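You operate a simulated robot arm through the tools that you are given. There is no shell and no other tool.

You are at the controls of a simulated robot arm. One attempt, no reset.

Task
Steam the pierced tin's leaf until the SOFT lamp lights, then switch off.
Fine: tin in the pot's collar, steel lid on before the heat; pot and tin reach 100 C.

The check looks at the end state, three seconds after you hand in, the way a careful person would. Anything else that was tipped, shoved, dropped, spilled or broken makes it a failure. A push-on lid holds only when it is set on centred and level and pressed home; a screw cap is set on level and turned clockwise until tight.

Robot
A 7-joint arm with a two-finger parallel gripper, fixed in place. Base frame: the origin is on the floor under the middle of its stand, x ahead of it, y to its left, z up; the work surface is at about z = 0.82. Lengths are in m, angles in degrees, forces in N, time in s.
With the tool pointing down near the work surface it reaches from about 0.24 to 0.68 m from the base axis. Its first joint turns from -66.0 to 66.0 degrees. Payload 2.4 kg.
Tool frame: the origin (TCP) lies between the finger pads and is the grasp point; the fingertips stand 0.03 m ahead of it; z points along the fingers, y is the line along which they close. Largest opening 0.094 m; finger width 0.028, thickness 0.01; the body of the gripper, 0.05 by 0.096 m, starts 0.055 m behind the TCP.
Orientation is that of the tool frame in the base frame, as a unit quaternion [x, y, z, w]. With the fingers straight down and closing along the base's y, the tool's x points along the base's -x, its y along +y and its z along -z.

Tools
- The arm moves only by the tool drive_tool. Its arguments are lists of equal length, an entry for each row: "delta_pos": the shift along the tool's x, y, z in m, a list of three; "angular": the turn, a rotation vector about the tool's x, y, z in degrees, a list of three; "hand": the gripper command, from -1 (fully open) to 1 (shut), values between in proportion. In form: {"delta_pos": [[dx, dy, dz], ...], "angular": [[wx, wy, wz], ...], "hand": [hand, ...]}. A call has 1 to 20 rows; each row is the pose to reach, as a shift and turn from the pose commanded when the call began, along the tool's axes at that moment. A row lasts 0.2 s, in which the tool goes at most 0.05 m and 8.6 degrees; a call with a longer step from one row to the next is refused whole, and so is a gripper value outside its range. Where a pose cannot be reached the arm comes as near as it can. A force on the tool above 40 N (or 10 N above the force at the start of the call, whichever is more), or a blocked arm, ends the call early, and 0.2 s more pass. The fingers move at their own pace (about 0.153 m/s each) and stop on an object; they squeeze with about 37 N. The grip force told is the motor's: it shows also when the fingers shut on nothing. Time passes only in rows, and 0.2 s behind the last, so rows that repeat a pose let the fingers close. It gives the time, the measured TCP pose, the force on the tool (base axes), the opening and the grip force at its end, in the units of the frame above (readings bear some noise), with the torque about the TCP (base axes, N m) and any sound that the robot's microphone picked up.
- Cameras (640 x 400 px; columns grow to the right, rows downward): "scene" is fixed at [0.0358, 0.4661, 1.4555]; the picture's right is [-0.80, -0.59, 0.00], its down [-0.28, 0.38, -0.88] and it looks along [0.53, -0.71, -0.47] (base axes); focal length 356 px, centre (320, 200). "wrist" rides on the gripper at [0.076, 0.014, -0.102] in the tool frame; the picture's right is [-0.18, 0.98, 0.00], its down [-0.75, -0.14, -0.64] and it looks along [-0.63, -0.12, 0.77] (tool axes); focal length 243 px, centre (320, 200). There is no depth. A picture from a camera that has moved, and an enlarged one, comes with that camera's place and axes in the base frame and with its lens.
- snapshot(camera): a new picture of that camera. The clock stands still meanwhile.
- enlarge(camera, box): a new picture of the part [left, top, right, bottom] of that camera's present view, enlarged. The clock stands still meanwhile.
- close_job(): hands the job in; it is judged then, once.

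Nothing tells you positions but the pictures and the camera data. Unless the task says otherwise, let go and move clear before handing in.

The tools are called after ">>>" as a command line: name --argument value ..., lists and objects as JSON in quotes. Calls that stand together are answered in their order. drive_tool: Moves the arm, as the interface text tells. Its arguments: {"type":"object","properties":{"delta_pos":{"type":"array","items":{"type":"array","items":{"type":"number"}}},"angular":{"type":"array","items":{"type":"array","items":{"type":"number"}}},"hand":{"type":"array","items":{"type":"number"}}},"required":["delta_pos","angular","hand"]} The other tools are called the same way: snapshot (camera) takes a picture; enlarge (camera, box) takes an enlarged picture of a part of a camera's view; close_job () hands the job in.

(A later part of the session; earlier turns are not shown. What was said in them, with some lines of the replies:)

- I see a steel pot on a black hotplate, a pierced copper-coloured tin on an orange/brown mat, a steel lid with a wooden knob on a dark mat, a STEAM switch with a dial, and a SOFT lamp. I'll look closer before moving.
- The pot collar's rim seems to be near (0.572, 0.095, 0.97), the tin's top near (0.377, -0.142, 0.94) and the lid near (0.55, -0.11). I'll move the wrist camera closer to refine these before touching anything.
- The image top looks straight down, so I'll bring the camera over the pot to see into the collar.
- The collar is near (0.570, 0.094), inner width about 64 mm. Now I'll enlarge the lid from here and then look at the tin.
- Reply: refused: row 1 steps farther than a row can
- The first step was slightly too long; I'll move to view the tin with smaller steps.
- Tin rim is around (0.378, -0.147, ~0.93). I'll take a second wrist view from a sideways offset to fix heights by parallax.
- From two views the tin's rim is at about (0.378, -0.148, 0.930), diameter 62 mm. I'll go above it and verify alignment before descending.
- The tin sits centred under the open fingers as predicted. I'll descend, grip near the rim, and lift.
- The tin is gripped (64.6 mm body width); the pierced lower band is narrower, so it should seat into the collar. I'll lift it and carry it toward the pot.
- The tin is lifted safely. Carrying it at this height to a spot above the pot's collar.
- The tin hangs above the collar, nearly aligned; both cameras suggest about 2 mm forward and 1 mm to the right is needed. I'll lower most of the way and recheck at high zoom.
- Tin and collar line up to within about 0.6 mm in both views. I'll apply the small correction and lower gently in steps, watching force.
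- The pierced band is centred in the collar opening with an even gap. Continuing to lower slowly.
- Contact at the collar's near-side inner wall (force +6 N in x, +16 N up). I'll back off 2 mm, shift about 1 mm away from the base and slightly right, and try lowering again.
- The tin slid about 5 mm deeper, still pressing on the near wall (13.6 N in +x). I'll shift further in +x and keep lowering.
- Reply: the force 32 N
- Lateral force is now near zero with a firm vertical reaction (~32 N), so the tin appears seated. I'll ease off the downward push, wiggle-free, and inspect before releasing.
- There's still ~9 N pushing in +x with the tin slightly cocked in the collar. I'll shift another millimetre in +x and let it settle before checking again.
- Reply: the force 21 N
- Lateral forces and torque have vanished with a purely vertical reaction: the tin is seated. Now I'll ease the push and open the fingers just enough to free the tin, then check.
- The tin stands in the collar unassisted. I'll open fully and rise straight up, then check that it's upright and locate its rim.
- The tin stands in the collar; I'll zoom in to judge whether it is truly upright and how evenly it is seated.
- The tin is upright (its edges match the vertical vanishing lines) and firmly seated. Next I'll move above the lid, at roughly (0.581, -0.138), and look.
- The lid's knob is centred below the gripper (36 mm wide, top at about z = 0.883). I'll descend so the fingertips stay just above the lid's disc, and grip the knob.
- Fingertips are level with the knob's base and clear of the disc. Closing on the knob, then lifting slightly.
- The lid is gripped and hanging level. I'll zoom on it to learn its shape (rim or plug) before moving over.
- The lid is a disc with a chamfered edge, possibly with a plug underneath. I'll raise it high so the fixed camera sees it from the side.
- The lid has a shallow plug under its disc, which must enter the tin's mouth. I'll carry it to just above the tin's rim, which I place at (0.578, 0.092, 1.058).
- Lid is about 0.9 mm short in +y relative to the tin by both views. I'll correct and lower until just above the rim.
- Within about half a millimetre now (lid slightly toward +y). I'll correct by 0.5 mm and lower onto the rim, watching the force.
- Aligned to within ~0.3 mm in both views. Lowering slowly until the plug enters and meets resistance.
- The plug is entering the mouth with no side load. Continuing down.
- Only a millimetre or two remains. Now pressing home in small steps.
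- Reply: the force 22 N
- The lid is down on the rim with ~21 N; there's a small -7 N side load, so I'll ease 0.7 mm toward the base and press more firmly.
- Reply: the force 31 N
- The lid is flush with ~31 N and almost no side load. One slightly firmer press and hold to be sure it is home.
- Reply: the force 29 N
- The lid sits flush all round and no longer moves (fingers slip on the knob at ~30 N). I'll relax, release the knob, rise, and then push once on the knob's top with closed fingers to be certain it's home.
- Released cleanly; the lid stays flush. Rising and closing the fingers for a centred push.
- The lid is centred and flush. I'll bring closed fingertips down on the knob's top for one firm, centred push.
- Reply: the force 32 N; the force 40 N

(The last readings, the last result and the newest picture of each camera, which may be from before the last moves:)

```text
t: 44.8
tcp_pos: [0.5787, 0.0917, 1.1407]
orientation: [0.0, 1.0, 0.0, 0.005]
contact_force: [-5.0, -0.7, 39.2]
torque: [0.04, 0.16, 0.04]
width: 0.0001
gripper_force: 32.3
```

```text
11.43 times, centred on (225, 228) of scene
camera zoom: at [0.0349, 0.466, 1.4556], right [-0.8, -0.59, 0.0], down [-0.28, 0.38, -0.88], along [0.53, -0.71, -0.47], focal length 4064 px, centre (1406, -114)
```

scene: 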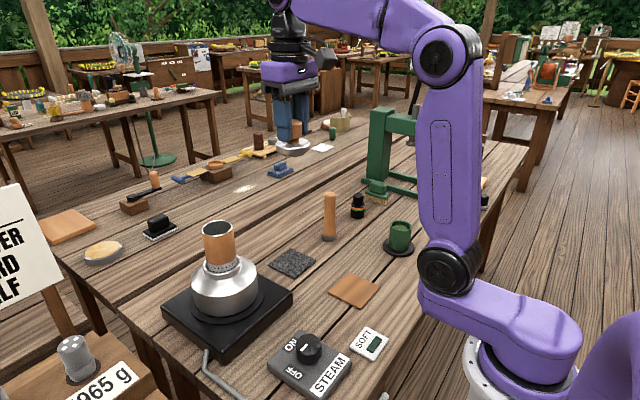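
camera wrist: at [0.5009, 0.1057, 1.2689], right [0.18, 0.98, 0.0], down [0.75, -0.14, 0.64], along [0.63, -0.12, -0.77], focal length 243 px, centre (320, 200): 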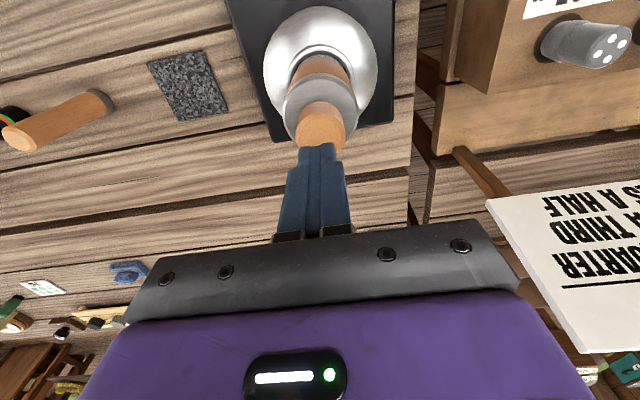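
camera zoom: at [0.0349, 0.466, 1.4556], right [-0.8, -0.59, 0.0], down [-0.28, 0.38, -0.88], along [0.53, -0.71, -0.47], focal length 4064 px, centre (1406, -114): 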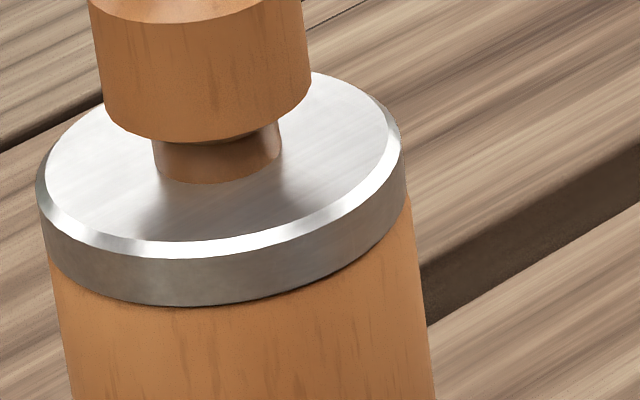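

The lid took a 39 N centred push without moving: it is home. Now I'll rise clear and go above the STEAM switch, near (0.347, 0.088).

>>> drive_tool --delta_pos '[[0, 0, -0.02], [0, 0, -0.05], [0, 0, -0.08], [0.03, 0, -0.09], [0.07, 0, -0.09], [0.11, 0, -0.09], [0.15, 0, -0.08], [0.19, -0.002, -0.06], [0.215, -0.003, -0.02], [0.229, -0.004, 0.02], [0.229, -0.004, 0.06], [0.229, -0.004, 0.1], [0.229, -0.004, 0.106], [0.229, -0.004, 0.106]]' --angular '[[0, 0, 0], [0, 0, 0], [0, 0, 0], [0, 0, 0], [0, 0, 0], [0, 0, 0], [0, 0, 0], [0, 0, 0], [0, 0, 0], [0, 0, 0], [0, 0, 0], [0, 0, 0], [0, 0, 0], [0, 0, 0]]' --hand '[1, 1, 1, 1, 1, 0, -0.4, -0.4, -0.4, -0.4, -0.4, -0.4, -0.4, -0.4]'

>>> snapshot --camera "wrist"

>>> enlarge --camera "wrist" --box '[230, 40, 410, 160]'

>>> snapshot --camera "scene"

```text
t: 47.8
tcp_pos: [0.3489, 0.0866, 1.0291]
orientation: [0.0, 1.0, 0.0, 0.0]
contact_force: [-1.2, -0.3, 0.0]
torque: [0.03, -0.01, -0.01]
width: 0.0658
gripper_force: 0.1
```

```text
taken
camera wrist: at [0.2719, 0.1018, 1.1318], right [0.18, 0.98, 0.0], down [0.75, -0.14, 0.64], along [0.63, -0.12, -0.77], focal length 243 px, centre (320, 200)
```

wrist: 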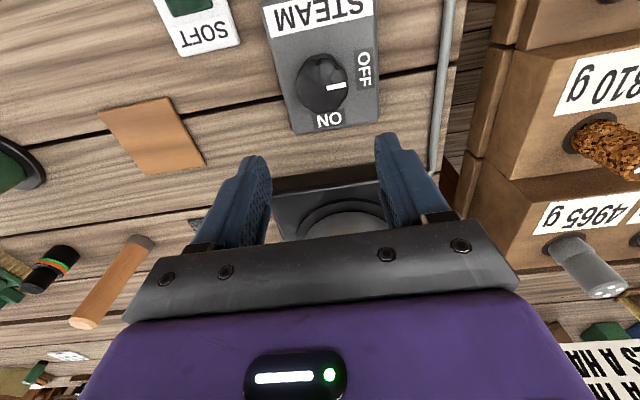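

```text
3.33 times, centred on (320, 100) of wrist
camera zoom: at [0.2719, 0.1018, 1.1318], right [0.18, 0.98, 0.0], down [0.75, -0.14, 0.64], along [0.63, -0.12, -0.77], focal length 809 px, centre (320, 533)
```

zoom: 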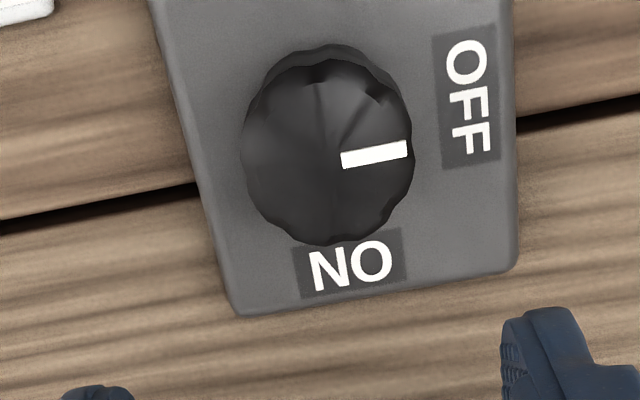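

```text
taken
```

scene: 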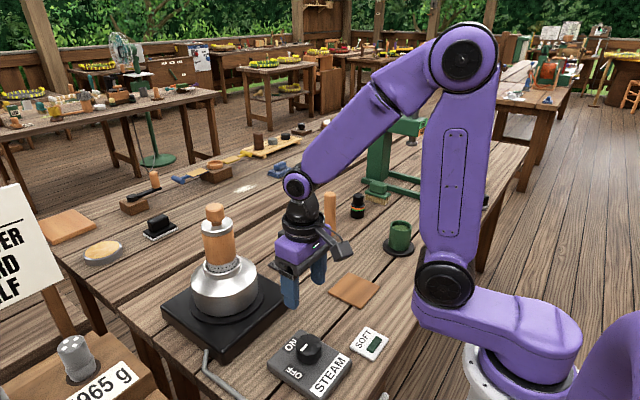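

The dial is about 52 mm wide, centred near (0.342, 0.092), pointing +y (OFF); ON is toward +x, i.e. a 90° clockwise turn from above. I'll centre over it with fingers fully open and lower partway to check.

>>> drive_tool --delta_pos '[[0.0057, 0.0038, 0.0], [0.0057, 0.0038, 0.03], [0.0057, 0.0038, 0.06], [0.0057, 0.0038, 0.07], [0.0057, 0.0038, 0.07]]' --angular '[[0, 0, 0], [0, 0, 0], [0, 0, 0], [0, 0, 0], [0, 0, 0]]' --hand '[-1, -1, -1, -1, -1]'

>>> snapshot --camera "wrist"

>>> enlarge --camera "wrist" --box '[240, 60, 400, 220]'

>>> enlarge --camera "scene" --box '[250, 280, 390, 400]'

```text
t: 49.0
tcp_pos: [0.3428, 0.0903, 0.9595]
orientation: [0.0, 1.0, 0.0, 0.0]
contact_force: [0.2, 0.1, -0.1]
torque: [-0.01, -0.01, -0.02]
width: 0.0941
gripper_force: 0.1
```

```text
taken
camera wrist: at [0.2669, 0.1054, 1.062], right [0.18, 0.98, 0.0], down [0.75, -0.14, 0.64], along [0.63, -0.12, -0.77], focal length 243 px, centre (320, 200)
```

wrist: 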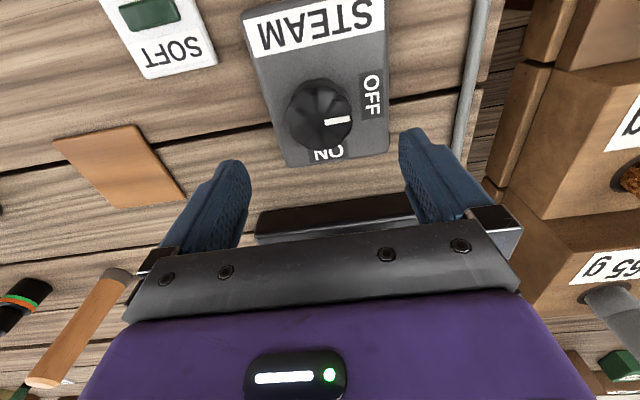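

```text
2.50 times, centred on (320, 140) of wrist
camera zoom: at [0.2669, 0.1054, 1.062], right [0.18, 0.98, 0.0], down [0.75, -0.14, 0.64], along [0.63, -0.12, -0.77], focal length 606 px, centre (320, 350)
```

zoom: 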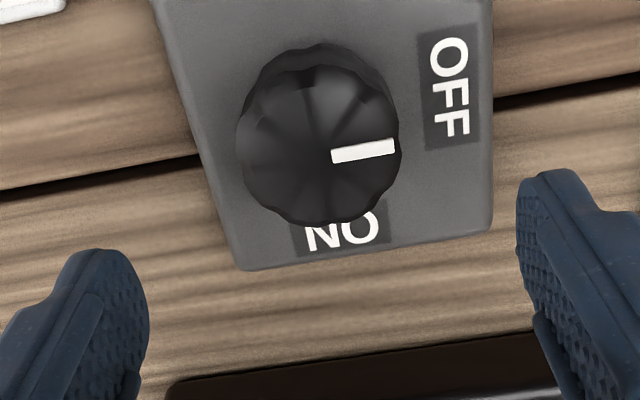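

```text
3.33 times, centred on (320, 340) of scene
camera zoom: at [0.0358, 0.4661, 1.4555], right [-0.8, -0.59, 0.0], down [-0.28, 0.38, -0.88], along [0.53, -0.71, -0.47], focal length 1185 px, centre (320, -267)
```

zoom: 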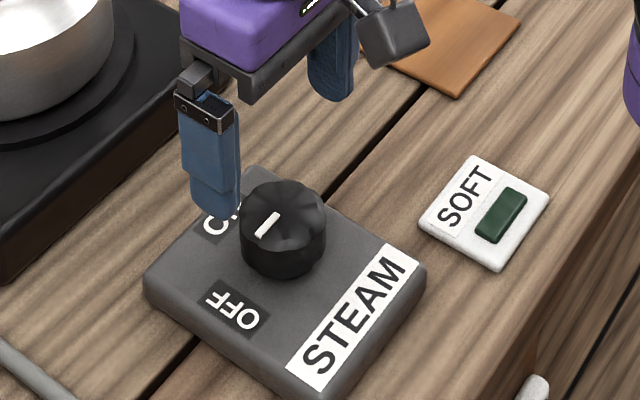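

The dial is centred within ~1 mm. I'll lower the open fingers around it in small steps and look at clearance.

>>> drive_tool --delta_pos '[[0.001, -0.0004, 0.02], [0.001, -0.0004, 0.04], [0.001, -0.0004, 0.055], [0.001, -0.0004, 0.068], [0.001, -0.0004, 0.072], [0.001, -0.0004, 0.072]]' --angular '[[0, 0, 0], [0, 0, 0], [0, 0, 0], [0, 0, 0], [0, 0, 0], [0, 0, 0]]' --hand '[-1, -1, -1, -1, -1, -1]'

>>> snapshot --camera "wrist"

>>> enlarge --camera "scene" --box '[260, 290, 360, 370]'

```text
t: 50.4
tcp_pos: [0.3424, 0.0889, 0.887]
orientation: [0.0, 1.0, 0.0, 0.0]
contact_force: [-0.3, 1.1, -0.6]
torque: [0.0, -0.02, -0.01]
width: 0.094
gripper_force: 0.1
```

```text
taken
camera wrist: at [0.2658, 0.1053, 0.9907], right [0.18, 0.98, 0.0], down [0.75, -0.14, 0.64], along [0.63, -0.12, -0.77], focal length 243 px, centre (320, 200)
```

wrist: 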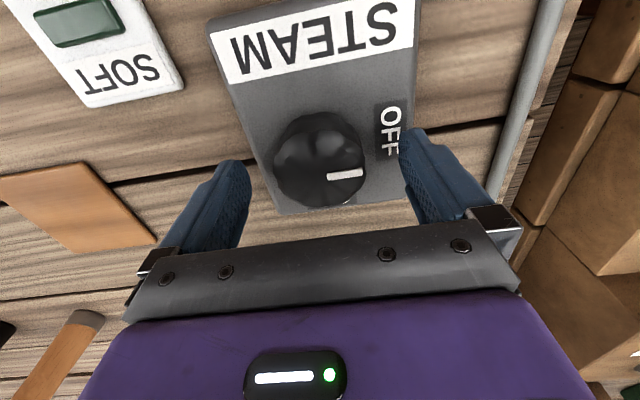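

```text
5.00 times, centred on (310, 330) of scene
camera zoom: at [0.0358, 0.4661, 1.4555], right [-0.8, -0.59, 0.0], down [-0.28, 0.38, -0.88], along [0.53, -0.71, -0.47], focal length 1778 px, centre (370, -450)
```

zoom: 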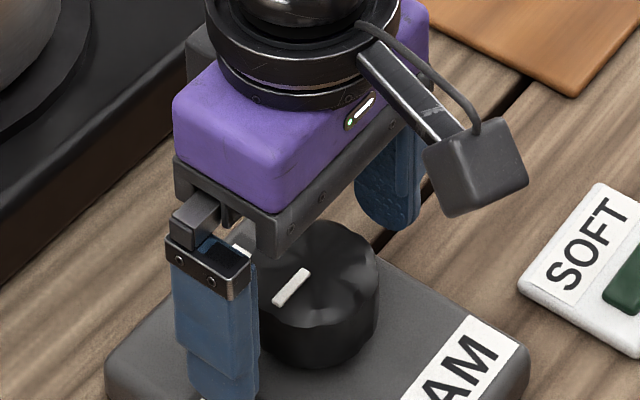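

>>> enlarge --camera "wrist" --box '[260, 95, 380, 215]'

```text
3.33 times, centred on (320, 155) of wrist
camera zoom: at [0.2658, 0.1053, 0.9907], right [0.18, 0.98, 0.0], down [0.75, -0.14, 0.64], along [0.63, -0.12, -0.77], focal length 809 px, centre (320, 350)
```

zoom: 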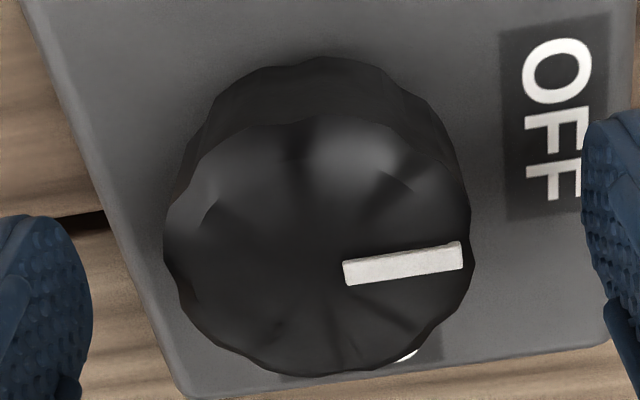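

The dial is centred between the fingers. Tin and lid are in place, so I'll grip the dial and turn it 90° clockwise to ON.

>>> drive_tool --delta_pos '[[0, -0.0003, 0.001], [0, -0.0003, 0.001], [0, -0.0003, 0.001], [0, -0.0003, 0.001]]' --angular '[[0, 0, 0], [0, 0, 0], [0, 0, 0], [0, 0, 0]]' --hand '[0.0, 1, 1, 1]'

>>> enlarge --camera "scene" --box '[260, 290, 400, 380]'

>>> snapshot --camera "wrist"

```text
t: 51.4
tcp_pos: [0.3431, 0.0905, 0.8881]
orientation: [-0.001, 1.0, 0.0, 0.001]
contact_force: [-2.0, 11.9, 19.9]
torque: [-0.04, 0.54, -0.02]
width: 0.0518
gripper_force: 44.5
```

```text
4.44 times, centred on (330, 335) of scene
camera zoom: at [0.0355, 0.4664, 1.4554], right [-0.8, -0.59, 0.0], down [-0.28, 0.38, -0.88], along [0.53, -0.71, -0.47], focal length 1580 px, centre (276, -400)
```

zoom: 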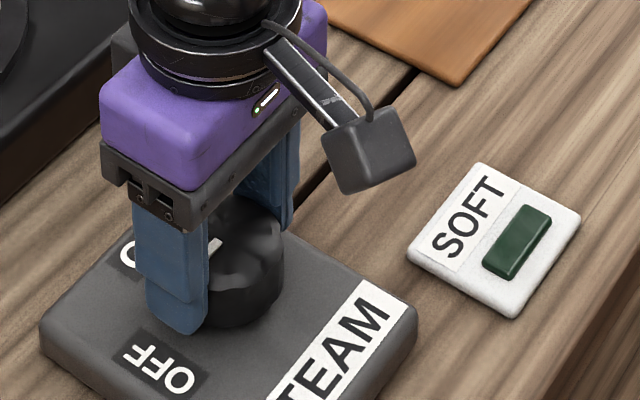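

```text
taken
camera wrist: at [0.2658, 0.1057, 0.9899], right [0.18, 0.98, 0.0], down [0.75, -0.14, 0.64], along [0.63, -0.12, -0.77], focal length 243 px, centre (320, 200)
```

wrist: 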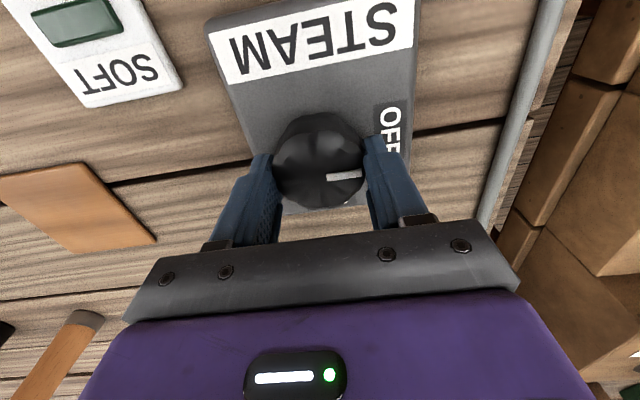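

Gripped, but there's residual side (+12 N in y) and upward load. I'll relieve it with a small shift before turning.

>>> drive_tool --delta_pos '[[0, 0.0007, -0.001], [0, 0.001, -0.002], [0, 0.001, -0.002]]' --angular '[[0, 0, 0], [0, 0, 0], [0, 0, 0]]' --hand '[1, 1, 1]'

```text
t: 52.2
tcp_pos: [0.3411, 0.089, 0.889]
orientation: [0.001, 1.0, -0.001, -0.001]
contact_force: [4.4, 4.9, -34.6]
torque: [0.55, -0.09, -0.01]
width: 0.0516
gripper_force: 45.1
```

>>> drive_tool --delta_pos '[[0, 0.0003, 0.0007], [0, 0.0004, 0.0013], [0, 0.0004, 0.0013]]' --angular '[[0, 0, 0], [0, 0, 0], [0, 0, 0]]' --hand '[1, 1, 1]'

```text
t: 53.0
tcp_pos: [0.3432, 0.0903, 0.8879]
orientation: [-0.001, 1.0, -0.001, 0.0]
contact_force: [-2.1, -6.4, 34.1]
torque: [-0.68, 0.06, 0.03]
width: 0.0517
gripper_force: 45.1
```

>>> drive_tool --delta_pos '[[0, -0.0002, -0.0006], [0, -0.0002, -0.0006]]' --angular '[[0, 0, 0], [0, 0, 0]]' --hand '[1, 1]'

```text
t: 53.6
tcp_pos: [0.3422, 0.0903, 0.888]
orientation: [0.0, 1.0, 0.0, 0.0]
contact_force: [-1.5, -6.9, 13.2]
torque: [-0.5, -0.99, 0.0]
width: 0.0518
gripper_force: 45.2
```

Loads are small enough now. Turning the first 30° clockwise.

>>> drive_tool --delta_pos '[[0, -0.0002, -0.0002], [0, -0.0002, -0.0002], [0, -0.0002, -0.0002], [0, -0.0002, -0.0002]]' --angular '[[0, 0, 7.5], [0, 0, 15], [0, 0, 22.5], [0, 0, 30]]' --hand '[1, 1, 1, 1]'

>>> snapshot --camera "wrist"

>>> snapshot --camera "scene"

```text
t: 54.6
tcp_pos: [0.341, 0.0891, 0.888]
orientation: [0.261, 0.965, 0.0, -0.001]
contact_force: [0.3, -24.2, -9.9]
torque: [-0.46, -1.43, 0.06]
width: 0.0516
gripper_force: 44.7
```

```text
taken
camera wrist: at [0.2834, 0.1411, 0.9909], right [0.65, 0.76, 0.0], down [0.58, -0.5, 0.64], along [0.48, -0.42, -0.77], focal length 243 px, centre (320, 200)
```

wrist: 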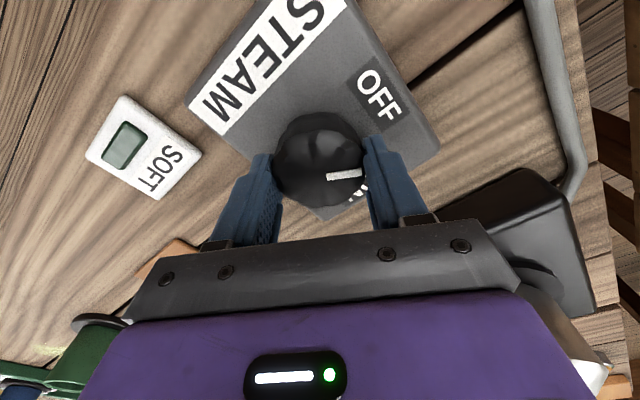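

```text
taken
```

scene: 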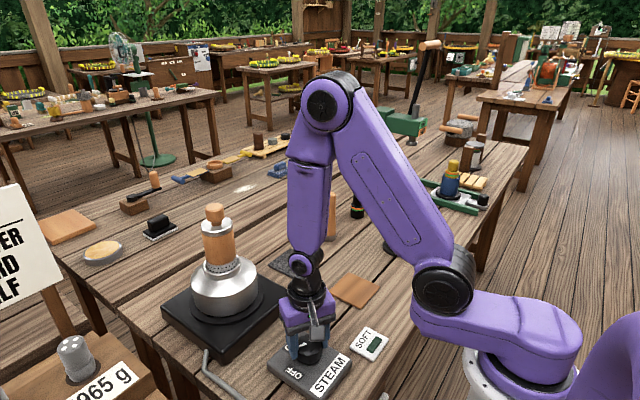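

The dial turns with the hand and the box stays put. There's a -24 N side load, so I'll shift 0.8 mm in -y while turning another 30°.

>>> drive_tool --delta_pos '[[-0.0004, -0.0007, 0.0001], [-0.0004, -0.0007, 0.0002], [-0.0004, -0.0007, 0.0002], [-0.0004, -0.0007, 0.0002]]' --angular '[[0, 0, 0], [0, 0, 7.5], [0, 0, 15], [0, 0, 22.5]]' --hand '[1, 1, 1, 1]'

>>> snapshot --camera "wrist"

```text
t: 55.6
tcp_pos: [0.3411, 0.0886, 0.8896]
orientation: [0.444, 0.896, -0.001, -0.002]
contact_force: [-5.7, -26.4, -3.5]
torque: [-0.61, -1.17, 0.07]
width: 0.0515
gripper_force: 45.0
```

```text
taken
camera wrist: at [0.3066, 0.1589, 0.9909], right [0.89, 0.45, 0.0], down [0.35, -0.68, 0.64], along [0.29, -0.57, -0.77], focal length 243 px, centre (320, 200)
```

wrist: 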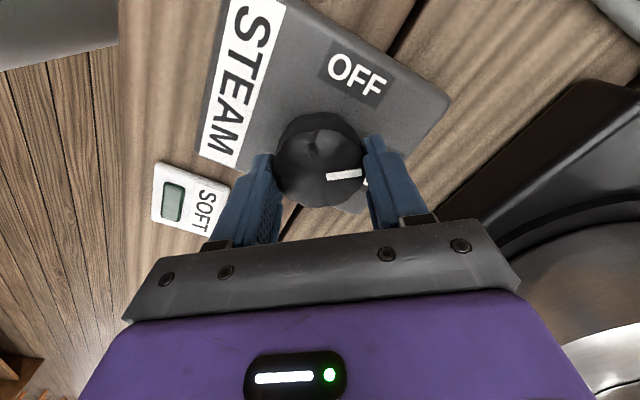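

>>> drive_tool --delta_pos '[[-0.0006, -0.0007, 0.0], [-0.0006, -0.0007, 0.0], [-0.0006, -0.0007, 0.0], [-0.0006, -0.0007, 0.0]]' --angular '[[0, 0, 0], [0, 0, 7.5], [0, 0, 15], [0, 0, 22.5]]' --hand '[1, 1, 1, 1]'

>>> snapshot --camera "wrist"

>>> snapshot --camera "scene"

```text
t: 56.6
tcp_pos: [0.3404, 0.0889, 0.8882]
orientation: [0.609, 0.793, -0.001, -0.002]
contact_force: [-14.6, -17.4, 6.1]
torque: [-0.11, -0.49, 0.04]
width: 0.0516
gripper_force: 44.5
```

```text
taken
camera wrist: at [0.3349, 0.1667, 0.9908], right [1.0, 0.08, 0.0], down [0.06, -0.76, 0.64], along [0.05, -0.64, -0.77], focal length 243 px, centre (320, 200)
```

wrist: 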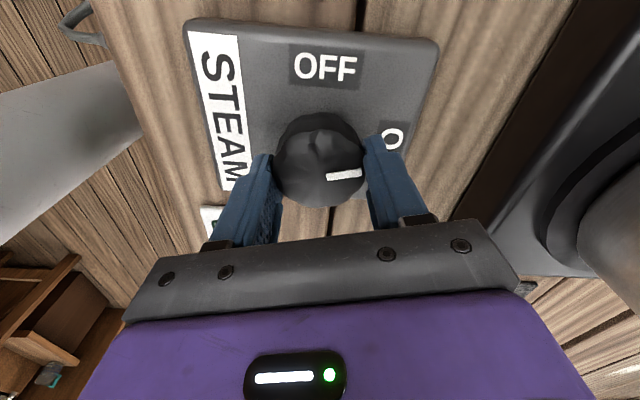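

```text
taken
```

scene: 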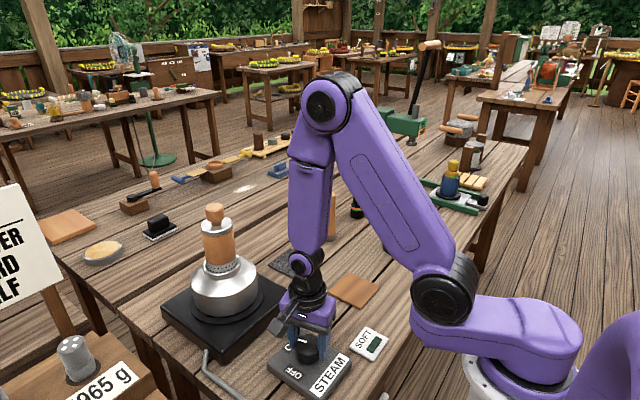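

Three quarters turned; the SOFT lamp stays visible to the scene camera. Completing the last 15°.

>>> drive_tool --delta_pos '[[-0.0004, -0.0006, 0.0], [-0.0004, -0.0006, 0.0], [-0.0004, -0.0006, 0.0]]' --angular '[[0, 0, 5], [0, 0, 10], [0, 0, 15]]' --hand '[1, 1, 1]'

>>> snapshot --camera "wrist"

>>> enlarge --camera "scene" --box '[250, 290, 400, 400]'

```text
t: 57.4
tcp_pos: [0.3406, 0.0873, 0.8875]
orientation: [0.706, 0.708, -0.001, -0.001]
contact_force: [-15.7, -10.4, 3.5]
torque: [0.3, -0.51, 0.65]
width: 0.0519
gripper_force: 45.1
```

```text
taken
camera wrist: at [0.3541, 0.1656, 0.9907], right [0.98, -0.18, 0.0], down [-0.14, -0.75, 0.64], along [-0.12, -0.63, -0.77], focal length 243 px, centre (320, 200)
```

wrist: 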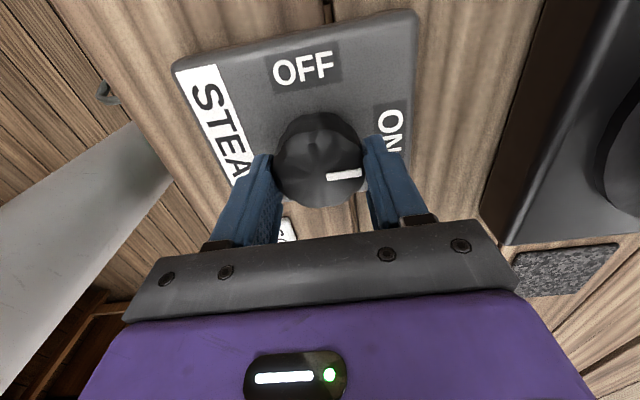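

```text
3.64 times, centred on (325, 345) of scene
camera zoom: at [0.0353, 0.4658, 1.4556], right [-0.8, -0.59, 0.0], down [-0.28, 0.38, -0.88], along [0.53, -0.71, -0.47], focal length 1293 px, centre (302, -327)
```

zoom: 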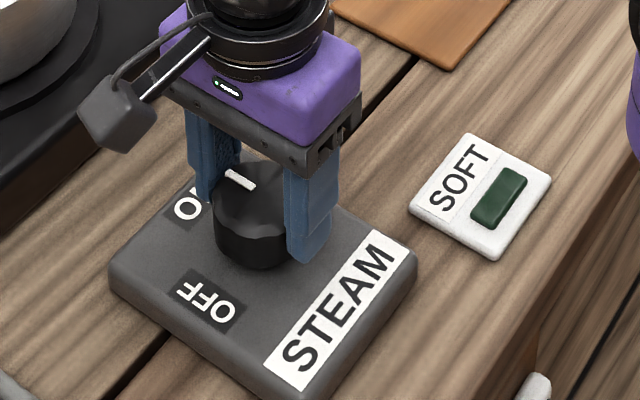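

The dial's pointer is at ON against its stop. I'll ease the residual load and wait, watching the lamp and the pot.

>>> drive_tool --delta_pos '[[-0.0004, -0.0005, 0.0], [-0.0004, -0.0005, 0.0], [-0.0004, -0.0005, 0.0], [-0.0004, -0.0005, 0.0], [-0.0004, -0.0005, 0.0]]' --angular '[[0, 0, -0.5], [0, 0, -0.5], [0, 0, -0.5], [0, 0, -0.5], [0, 0, -0.5]]' --hand '[1, 1, 1, 1, 1]'

>>> snapshot --camera "scene"

>>> enlarge --camera "scene" --box '[250, 290, 400, 400]'

```text
t: 58.6
tcp_pos: [0.3406, 0.0885, 0.8874]
orientation: [0.703, 0.711, -0.001, 0.0]
contact_force: [-15.2, 5.4, 9.9]
torque: [0.28, 0.01, 0.06]
width: 0.0515
gripper_force: 45.4
```

```text
taken
```

scene: 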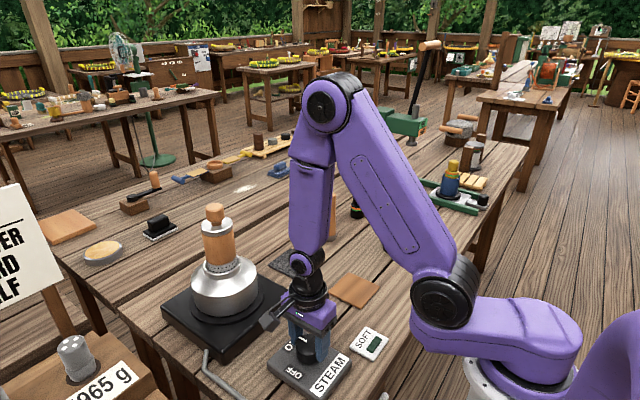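

```text
3.64 times, centred on (325, 345) of scene
camera zoom: at [0.0353, 0.4662, 1.4555], right [-0.8, -0.59, 0.0], down [-0.28, 0.38, -0.88], along [0.53, -0.71, -0.47], focal length 1293 px, centre (302, -327)
```

zoom: 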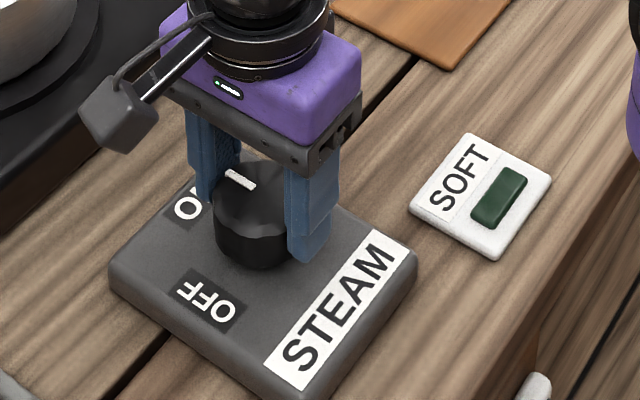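

>>> drive_tool --delta_pos '[[0, -0.0003, -0.0002], [0, -0.0003, -0.0002], [0, -0.0003, -0.0002], [0, -0.0003, -0.0002], [0, -0.0003, -0.0002], [0, -0.0003, -0.0002], [0, -0.0003, -0.0002], [0, -0.0003, -0.0002], [0, -0.0003, -0.0002], [0, -0.0003, -0.0002]]' --angular '[[0, 0, 0.4], [0, 0, 0.4], [0, 0, 0.4], [0, 0, 0.4], [0, 0, 0.4], [0, 0, 0.4], [0, 0, 0.4], [0, 0, 0.4], [0, 0, 0.4], [0, 0, 0.4]]' --hand '[1, 1, 1, 1, 1, 1, 1, 1, 1, 1]'

>>> snapshot --camera "scene"

>>> enlarge --camera "scene" --box '[150, 190, 400, 390]'

```text
t: 60.8
tcp_pos: [0.3397, 0.0881, 0.8877]
orientation: [0.706, 0.708, 0.0, 0.0]
contact_force: [-14.6, 14.1, -21.7]
torque: [0.45, -0.43, 0.35]
width: 0.0517
gripper_force: 44.7
```

```text
taken
```

scene: 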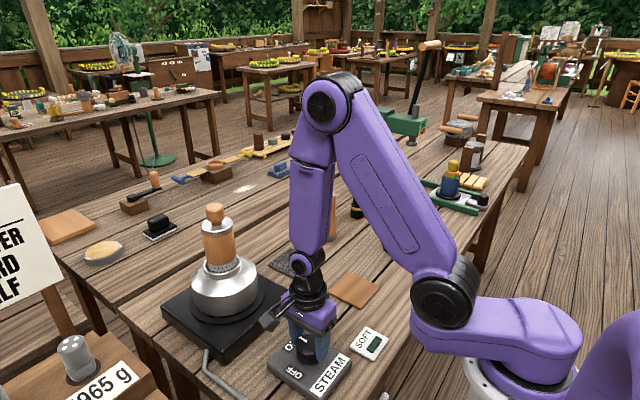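

```text
2.00 times, centred on (275, 290) of scene
camera zoom: at [0.0357, 0.4665, 1.4554], right [-0.8, -0.59, 0.0], down [-0.28, 0.38, -0.88], along [0.53, -0.71, -0.47], focal length 711 px, centre (410, 20)
```

zoom: 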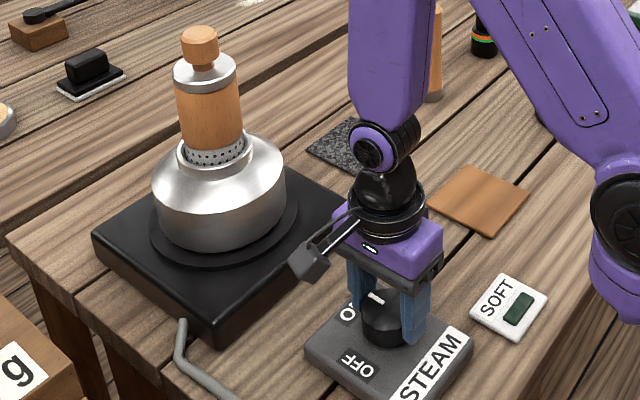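

No steam yet and the lamp is dark; continuing to wait with the dial held at ON.

>>> drive_tool --delta_pos '[[0.0002, -0.0004, 0.0002], [0.0002, -0.0004, 0.0002], [0.0002, -0.0004, 0.0002], [0.0002, -0.0004, 0.0002], [0.0002, -0.0004, 0.0002], [0.0002, -0.0004, 0.0002], [0.0002, -0.0004, 0.0002], [0.0002, -0.0004, 0.0002], [0.0002, -0.0004, 0.0002], [0.0002, -0.0004, 0.0002], [0.0002, -0.0004, 0.0002], [0.0002, -0.0004, 0.0002]]' --angular '[[0, 0, 0], [0, 0, 0], [0, 0, 0], [0, 0, 0], [0, 0, 0], [0, 0, 0], [0, 0, 0], [0, 0, 0], [0, 0, 0], [0, 0, 0], [0, 0, 0], [0, 0, 0]]' --hand '[1, 1, 1, 1, 1, 1, 1, 1, 1, 1, 1, 1]'

>>> enlarge --camera "scene" --box '[150, 190, 400, 390]'

```text
t: 63.4
tcp_pos: [0.3399, 0.0872, 0.8892]
orientation: [0.706, 0.708, 0.0, 0.0]
contact_force: [-14.3, 11.2, -14.1]
torque: [0.22, -0.24, 0.07]
width: 0.0514
gripper_force: 44.7
```

```text
2.00 times, centred on (275, 290) of scene
camera zoom: at [0.0356, 0.4664, 1.4554], right [-0.8, -0.59, 0.0], down [-0.28, 0.38, -0.88], along [0.53, -0.71, -0.47], focal length 711 px, centre (410, 20)
```

zoom: 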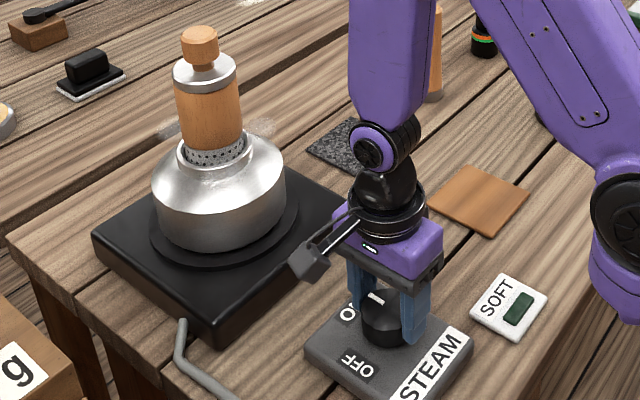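

Steam wisps are now appearing around the collar, so the heat is on. Waiting for the lamp.

>>> drive_tool --delta_pos '[[0.0002, -0.0003, 0.0001], [0.0002, -0.0003, 0.0001], [0.0002, -0.0003, 0.0001], [0.0002, -0.0003, 0.0001], [0.0002, -0.0003, 0.0001], [0.0002, -0.0003, 0.0001], [0.0002, -0.0003, 0.0001], [0.0002, -0.0003, 0.0001], [0.0002, -0.0003, 0.0001], [0.0002, -0.0003, 0.0001]]' --angular '[[0, 0, 0], [0, 0, 0], [0, 0, 0], [0, 0, 0], [0, 0, 0], [0, 0, 0], [0, 0, 0], [0, 0, 0], [0, 0, 0], [0, 0, 0]]' --hand '[1, 1, 1, 1, 1, 1, 1, 1, 1, 1]'

>>> enlarge --camera "scene" --box '[150, 190, 400, 390]'

```text
t: 65.6
tcp_pos: [0.3403, 0.0875, 0.8875]
orientation: [0.706, 0.708, 0.001, 0.001]
contact_force: [-6.0, 3.4, 32.1]
torque: [0.11, 0.69, 0.04]
width: 0.0517
gripper_force: 44.5
```

```text
2.00 times, centred on (275, 290) of scene
camera zoom: at [0.0353, 0.4661, 1.4555], right [-0.8, -0.59, 0.0], down [-0.28, 0.38, -0.88], along [0.53, -0.71, -0.47], focal length 711 px, centre (410, 20)
```

zoom: 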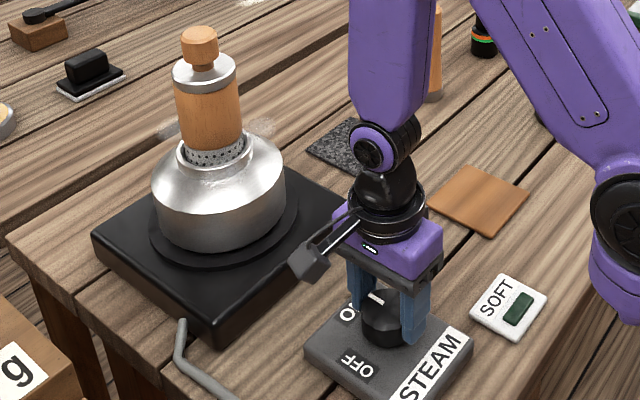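

>>> drive_tool --delta_pos '[[0, 0, -0.0004], [0, 0, -0.0004], [0, 0, -0.0004], [0, 0, -0.0004], [0, 0, -0.0004], [0, 0, -0.0004], [0, 0, -0.0004], [0, 0, -0.0004], [0, 0, -0.0004], [0, 0, -0.0004]]' --angular '[[0, 0, 0], [0, 0, 0], [0, 0, 0], [0, 0, 0], [0, 0, 0], [0, 0, 0], [0, 0, 0], [0, 0, 0], [0, 0, 0], [0, 0, 0]]' --hand '[1, 1, 1, 1, 1, 1, 1, 1, 1, 1]'

>>> enlarge --camera "scene" --box '[150, 190, 400, 390]'

```text
t: 67.8
tcp_pos: [0.3398, 0.0875, 0.8875]
orientation: [0.706, 0.708, 0.0, 0.001]
contact_force: [-0.5, -0.1, -18.5]
torque: [-0.03, -0.78, 0.03]
width: 0.0516
gripper_force: 44.6
```

```text
2.00 times, centred on (275, 290) of scene
camera zoom: at [0.036, 0.4661, 1.4555], right [-0.8, -0.59, 0.0], down [-0.28, 0.38, -0.88], along [0.53, -0.71, -0.47], focal length 711 px, centre (410, 20)
```

zoom: 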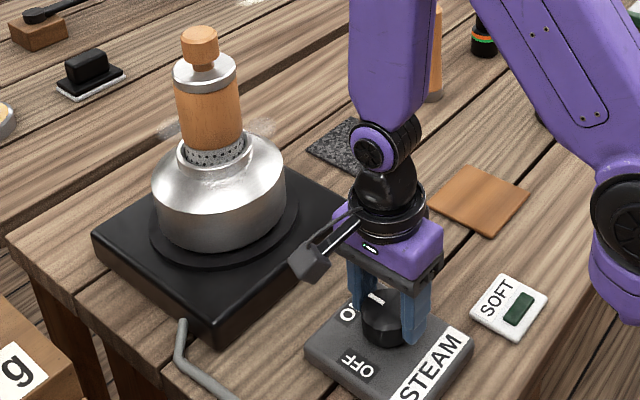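

>>> drive_tool --delta_pos '[[0, 0, 0], [0, 0, 0], [0, 0, 0], [0, 0, 0], [0, 0, 0], [0, 0, 0], [0, 0, 0], [0, 0, 0], [0, 0, 0], [0, 0, 0], [0, 0, 0], [0, 0, 0], [0, 0, 0]]' --angular '[[0, 0, 0], [0, 0, 0], [0, 0, 0], [0, 0, 0], [0, 0, 0], [0, 0, 0], [0, 0, 0], [0, 0, 0], [0, 0, 0], [0, 0, 0], [0, 0, 0], [0, 0, 0], [0, 0, 0]]' --hand '[1, 1, 1, 1, 1, 1, 1, 1, 1, 1, 1, 1, 1]'

>>> enlarge --camera "scene" --box '[150, 190, 400, 390]'

```text
t: 70.6
tcp_pos: [0.339, 0.0889, 0.8879]
orientation: [0.707, 0.707, 0.0, -0.001]
contact_force: [0.1, -4.3, -18.7]
torque: [-0.13, -0.66, 0.0]
width: 0.0518
gripper_force: 44.9
```

```text
2.00 times, centred on (275, 290) of scene
camera zoom: at [0.036, 0.4661, 1.4555], right [-0.8, -0.59, 0.0], down [-0.28, 0.38, -0.88], along [0.53, -0.71, -0.47], focal length 711 px, centre (410, 20)
```

zoom: 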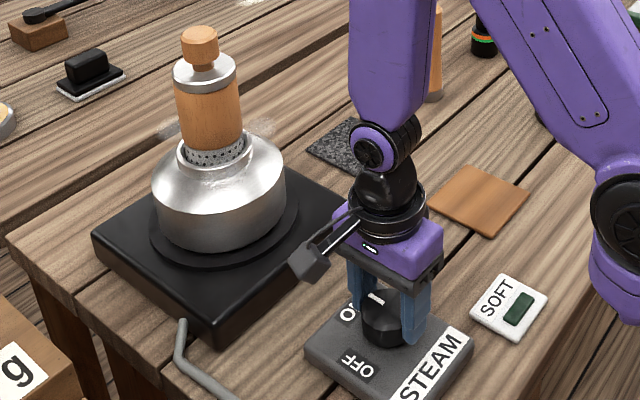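

>>> enlarge --camera "scene" --box '[190, 195, 300, 285]'

>>> enlarge --camera "scene" --box '[345, 320, 395, 365]'

```text
4.44 times, centred on (245, 240) of scene
camera zoom: at [0.036, 0.4661, 1.4555], right [-0.8, -0.59, 0.0], down [-0.28, 0.38, -0.88], along [0.53, -0.71, -0.47], focal length 1580 px, centre (653, 22)
```

zoom: 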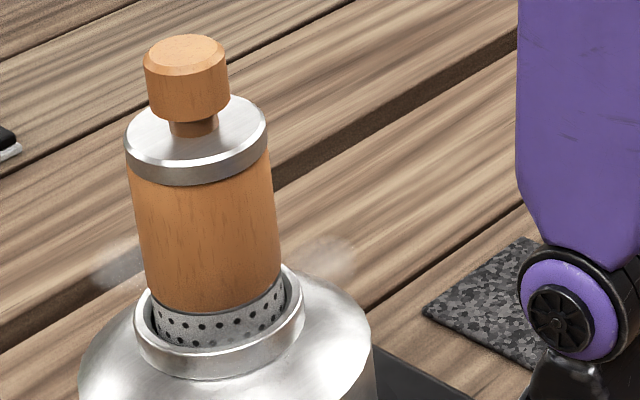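

```text
8.89 times, centred on (370, 342) of scene
camera zoom: at [0.036, 0.4661, 1.4555], right [-0.8, -0.59, 0.0], down [-0.28, 0.38, -0.88], along [0.53, -0.71, -0.47], focal length 3161 px, centre (-124, -1067)
```

zoom: 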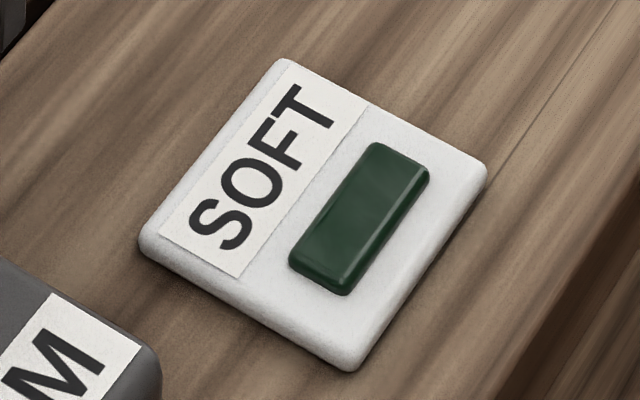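

Steam plumes show on both sides of the collar; the lamp is still dark. Waiting on.

>>> drive_tool --delta_pos '[[0, 0, 0.0001], [0, 0, 0.0001], [0, 0, 0.0001], [0, 0, 0.0001], [0, 0, 0.0001], [0, 0, 0.0001], [0, 0, 0.0001], [0, 0, 0.0001], [0, 0, 0.0001], [0, 0, 0.0001], [0, 0, 0.0001], [0, 0, 0.0001], [0, 0, 0.0001], [0, 0, 0.0001]]' --angular '[[0, 0, 0], [0, 0, 0], [0, 0, 0], [0, 0, 0], [0, 0, 0], [0, 0, 0], [0, 0, 0], [0, 0, 0], [0, 0, 0], [0, 0, 0], [0, 0, 0], [0, 0, 0], [0, 0, 0], [0, 0, 0]]' --hand '[1, 1, 1, 1, 1, 1, 1, 1, 1, 1, 1, 1, 1, 1]'

>>> enlarge --camera "scene" --box '[150, 190, 400, 390]'

```text
t: 73.6
tcp_pos: [0.3401, 0.0867, 0.8878]
orientation: [0.707, 0.707, 0.0, 0.0]
contact_force: [1.6, -1.1, 5.6]
torque: [0.0, 0.4, 0.02]
width: 0.0513
gripper_force: 45.2
```

```text
2.00 times, centred on (275, 290) of scene
camera zoom: at [0.0358, 0.4661, 1.4555], right [-0.8, -0.59, 0.0], down [-0.28, 0.38, -0.88], along [0.53, -0.71, -0.47], focal length 711 px, centre (410, 20)
```

zoom: 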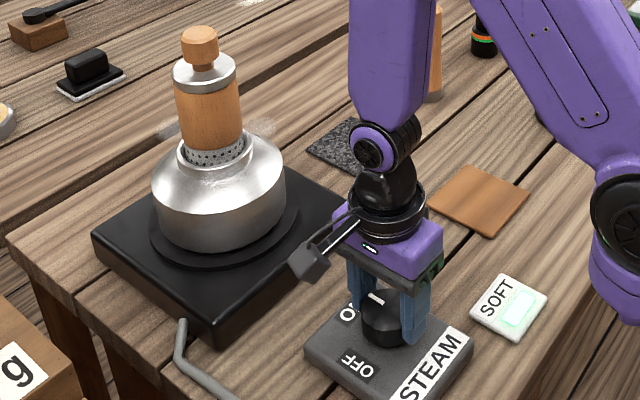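

The SOFT lamp is lit. Turning the dial back 90° counter-clockwise to OFF immediately.

>>> drive_tool --delta_pos '[[0.0002, 0.0002, 0], [0.0004, 0.0004, 0], [0.0006, 0.0006, 0], [0.0008, 0.0008, 0], [0.001, 0.001, 0], [0.0012, 0.0012, 0], [0.0015, 0.0014, 0], [0.0017, 0.0016, 0], [0.0019, 0.0018, 0], [0.0021, 0.002, 0], [0.0023, 0.0022, 0]]' --angular '[[0, 0, -8.2], [0, 0, -16.4], [0, 0, -24.6], [0, 0, -32.8], [0, 0, -41], [0, 0, -49.2], [0, 0, -57.4], [0, 0, -65.6], [0, 0, -73.8], [0, 0, -82], [0, 0, -90.2]]' --hand '[1, 1, 1, 1, 1, 1, 1, 1, 1, 1, 1]'

>>> snapshot --camera "wrist"

>>> enlarge --camera "scene" --box '[150, 190, 400, 390]'

```text
t: 76.0
tcp_pos: [0.3418, 0.0905, 0.8877]
orientation: [-0.003, 1.0, 0.0, 0.0]
contact_force: [5.9, -10.9, -0.8]
torque: [-0.61, -1.19, -0.39]
width: 0.0515
gripper_force: 45.0
```

```text
taken
camera wrist: at [0.2658, 0.1053, 0.9908], right [0.18, 0.98, 0.0], down [0.75, -0.14, 0.64], along [0.63, -0.11, -0.77], focal length 243 px, centre (320, 200)
```

wrist: 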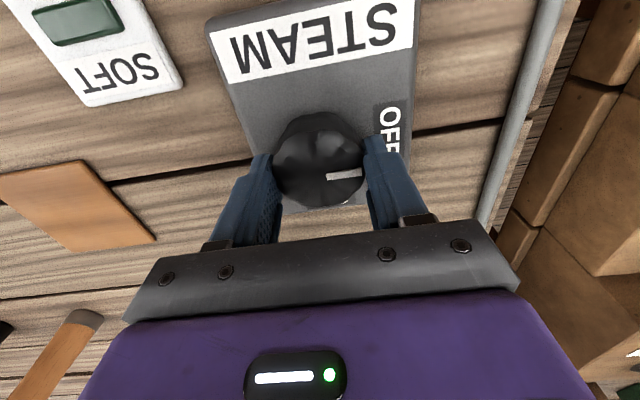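

```text
2.00 times, centred on (275, 290) of scene
camera zoom: at [0.036, 0.4659, 1.4556], right [-0.8, -0.59, 0.0], down [-0.28, 0.38, -0.88], along [0.53, -0.71, -0.47], focal length 711 px, centre (410, 20)
```

zoom: 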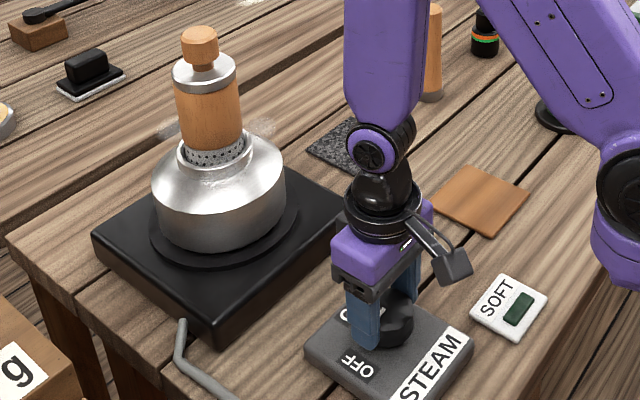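

The dial is back at OFF against its stop, and the lamp went out with the power. I'll release the dial and rise clear, then verify everything.

>>> drive_tool --delta_pos '[[0, 0, 0], [0, 0, 0], [0, 0, 0], [0, 0, 0], [0, 0, -0.02], [0, 0, -0.05], [0, 0, -0.09], [0, 0, -0.13], [0, 0, -0.13]]' --angular '[[0, 0, 0], [0, 0, 0], [0, 0, 0], [0, 0, 0], [0, 0, 0], [0, 0, 0], [0, 0, 0], [0, 0, 0], [0, 0, 0]]' --hand '[-0.4, -1, -1, -1, -1, -1, -1, -1, -1]'

>>> snapshot --camera "wrist"

>>> enlarge --camera "wrist" --box '[120, 0, 440, 180]'

>>> snapshot --camera "scene"

>>> enlarge --camera "scene" --box '[150, 190, 400, 390]'

```text
t: 78.0
tcp_pos: [0.3429, 0.0893, 1.0183]
orientation: [-0.003, 1.0, 0.0, 0.0]
contact_force: [0.3, 0.0, -0.2]
torque: [0.0, 0.0, 0.02]
width: 0.094
gripper_force: 0.0
```

```text
taken
camera wrist: at [0.2659, 0.105, 1.1217], right [0.18, 0.98, 0.0], down [0.75, -0.14, 0.64], along [0.63, -0.11, -0.77], focal length 243 px, centre (320, 200)
```

wrist: 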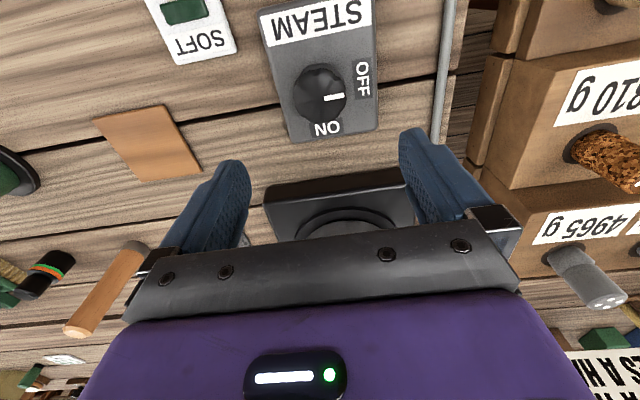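

```text
2.00 times, centred on (280, 90) of wrist
camera zoom: at [0.2659, 0.105, 1.1217], right [0.18, 0.98, 0.0], down [0.75, -0.14, 0.64], along [0.63, -0.11, -0.77], focal length 485 px, centre (400, 420)
```

zoom: 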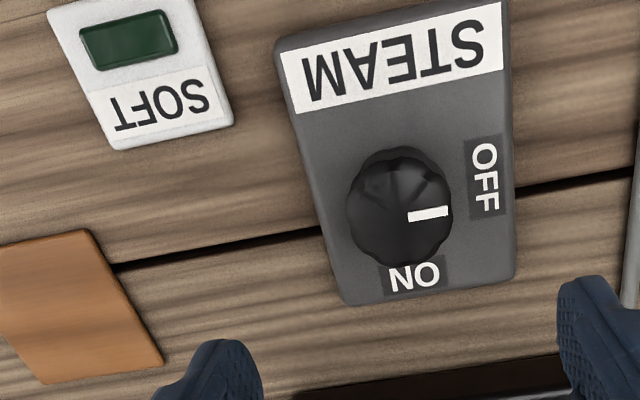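

```text
taken
```

scene: 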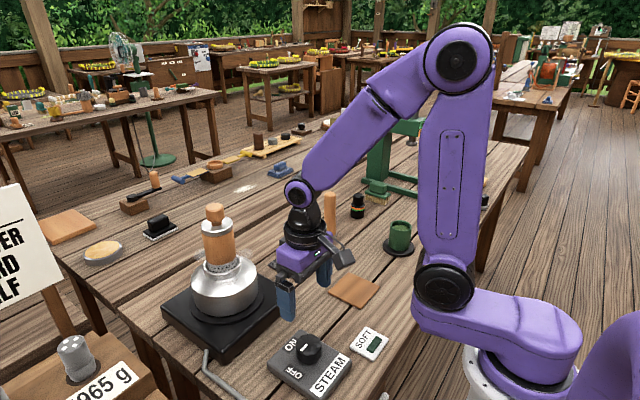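

```text
2.00 times, centred on (275, 290) of scene
camera zoom: at [0.0358, 0.4661, 1.4555], right [-0.8, -0.59, 0.0], down [-0.28, 0.38, -0.88], along [0.53, -0.71, -0.47], focal length 711 px, centre (410, 20)
```

zoom: 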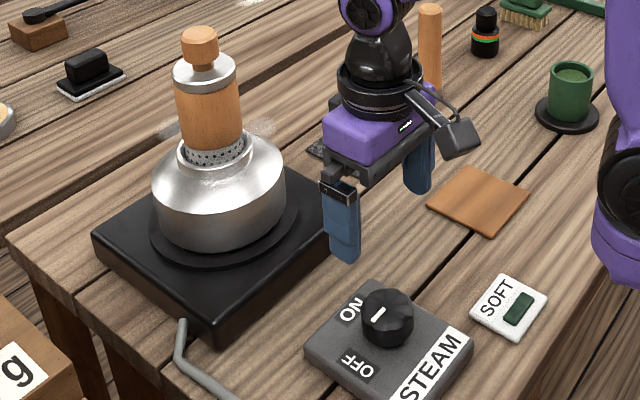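

Dial at OFF, tin and lid still seated, nothing disturbed. I'll move the arm well clear and take one last look.

>>> drive_tool --delta_pos '[[0, 0, -0.04], [0, 0, -0.08], [0, 0, -0.12], [0, 0, -0.16], [0, -0.02, -0.2], [0, -0.02, -0.2]]' --angular '[[0, 0, 0], [0, 0, 0], [0, 0, 0], [0, 0, 0], [0, 0, 0], [0, 0, 0]]' --hand '[-1, -1, -1, -1, -1, -1]'

>>> snapshot --camera "scene"

>>> enlarge --camera "scene" --box '[180, 190, 280, 280]'

>>> enlarge --camera "scene" --box '[250, 300, 400, 400]'

```text
t: 79.4
tcp_pos: [0.3422, 0.0696, 1.219]
orientation: [-0.003, 1.0, 0.001, 0.0]
contact_force: [-0.1, -0.7, 0.2]
torque: [0.0, 0.02, -0.02]
width: 0.0939
gripper_force: 0.0
```

```text
taken
```

scene: 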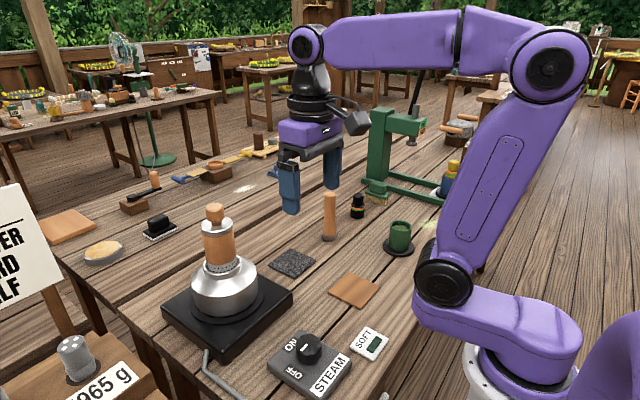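

```text
4.44 times, centred on (230, 235) of scene
camera zoom: at [0.0358, 0.4661, 1.4555], right [-0.8, -0.59, 0.0], down [-0.28, 0.38, -0.88], along [0.53, -0.71, -0.47], focal length 1580 px, centre (720, 44)
```

zoom: 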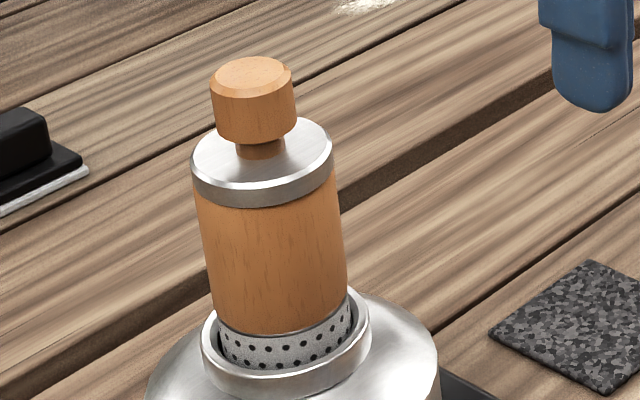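

```text
4.00 times, centred on (325, 350) of scene
camera zoom: at [0.0358, 0.4661, 1.4555], right [-0.8, -0.59, 0.0], down [-0.28, 0.38, -0.88], along [0.53, -0.71, -0.47], focal length 1422 px, centre (300, -400)
```

zoom: 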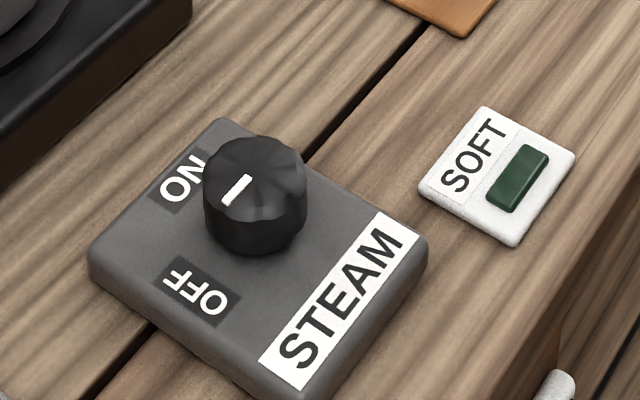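

The steam has stopped and the dial points to OFF. The SOFT lamp did light, and it went dark when the power was cut. The tin is still in the collar with its lid flush, nothing else was moved, and the arm is clear, so I'm handing in.

>>> close_job

```text
The job is handed in.
```

The leaf is steamed: the SOFT lamp lit about 16 s after I turned the dial to ON, and I switched off right after. I have no result back from the check yet.

- **Tin:** it stands upright and firmly seated in the pot's collar.
- **Lid:** it was on before the heat, flush all round. I pressed it home with a final push of about 39 N, and it did not move.
- **Switch:** the dial is back at OFF. The lamp went dark by the time the dial reached OFF, which I took to be the power cutting out. The steam stopped soon after.
- **Bench:** I saw nothing tipped, shoved or spilled in the last pictures. The gripper is empty and the arm is well clear.

I did not measure the temperature. Steam showed at the collar from about 6 s after switching on until after I switched off.
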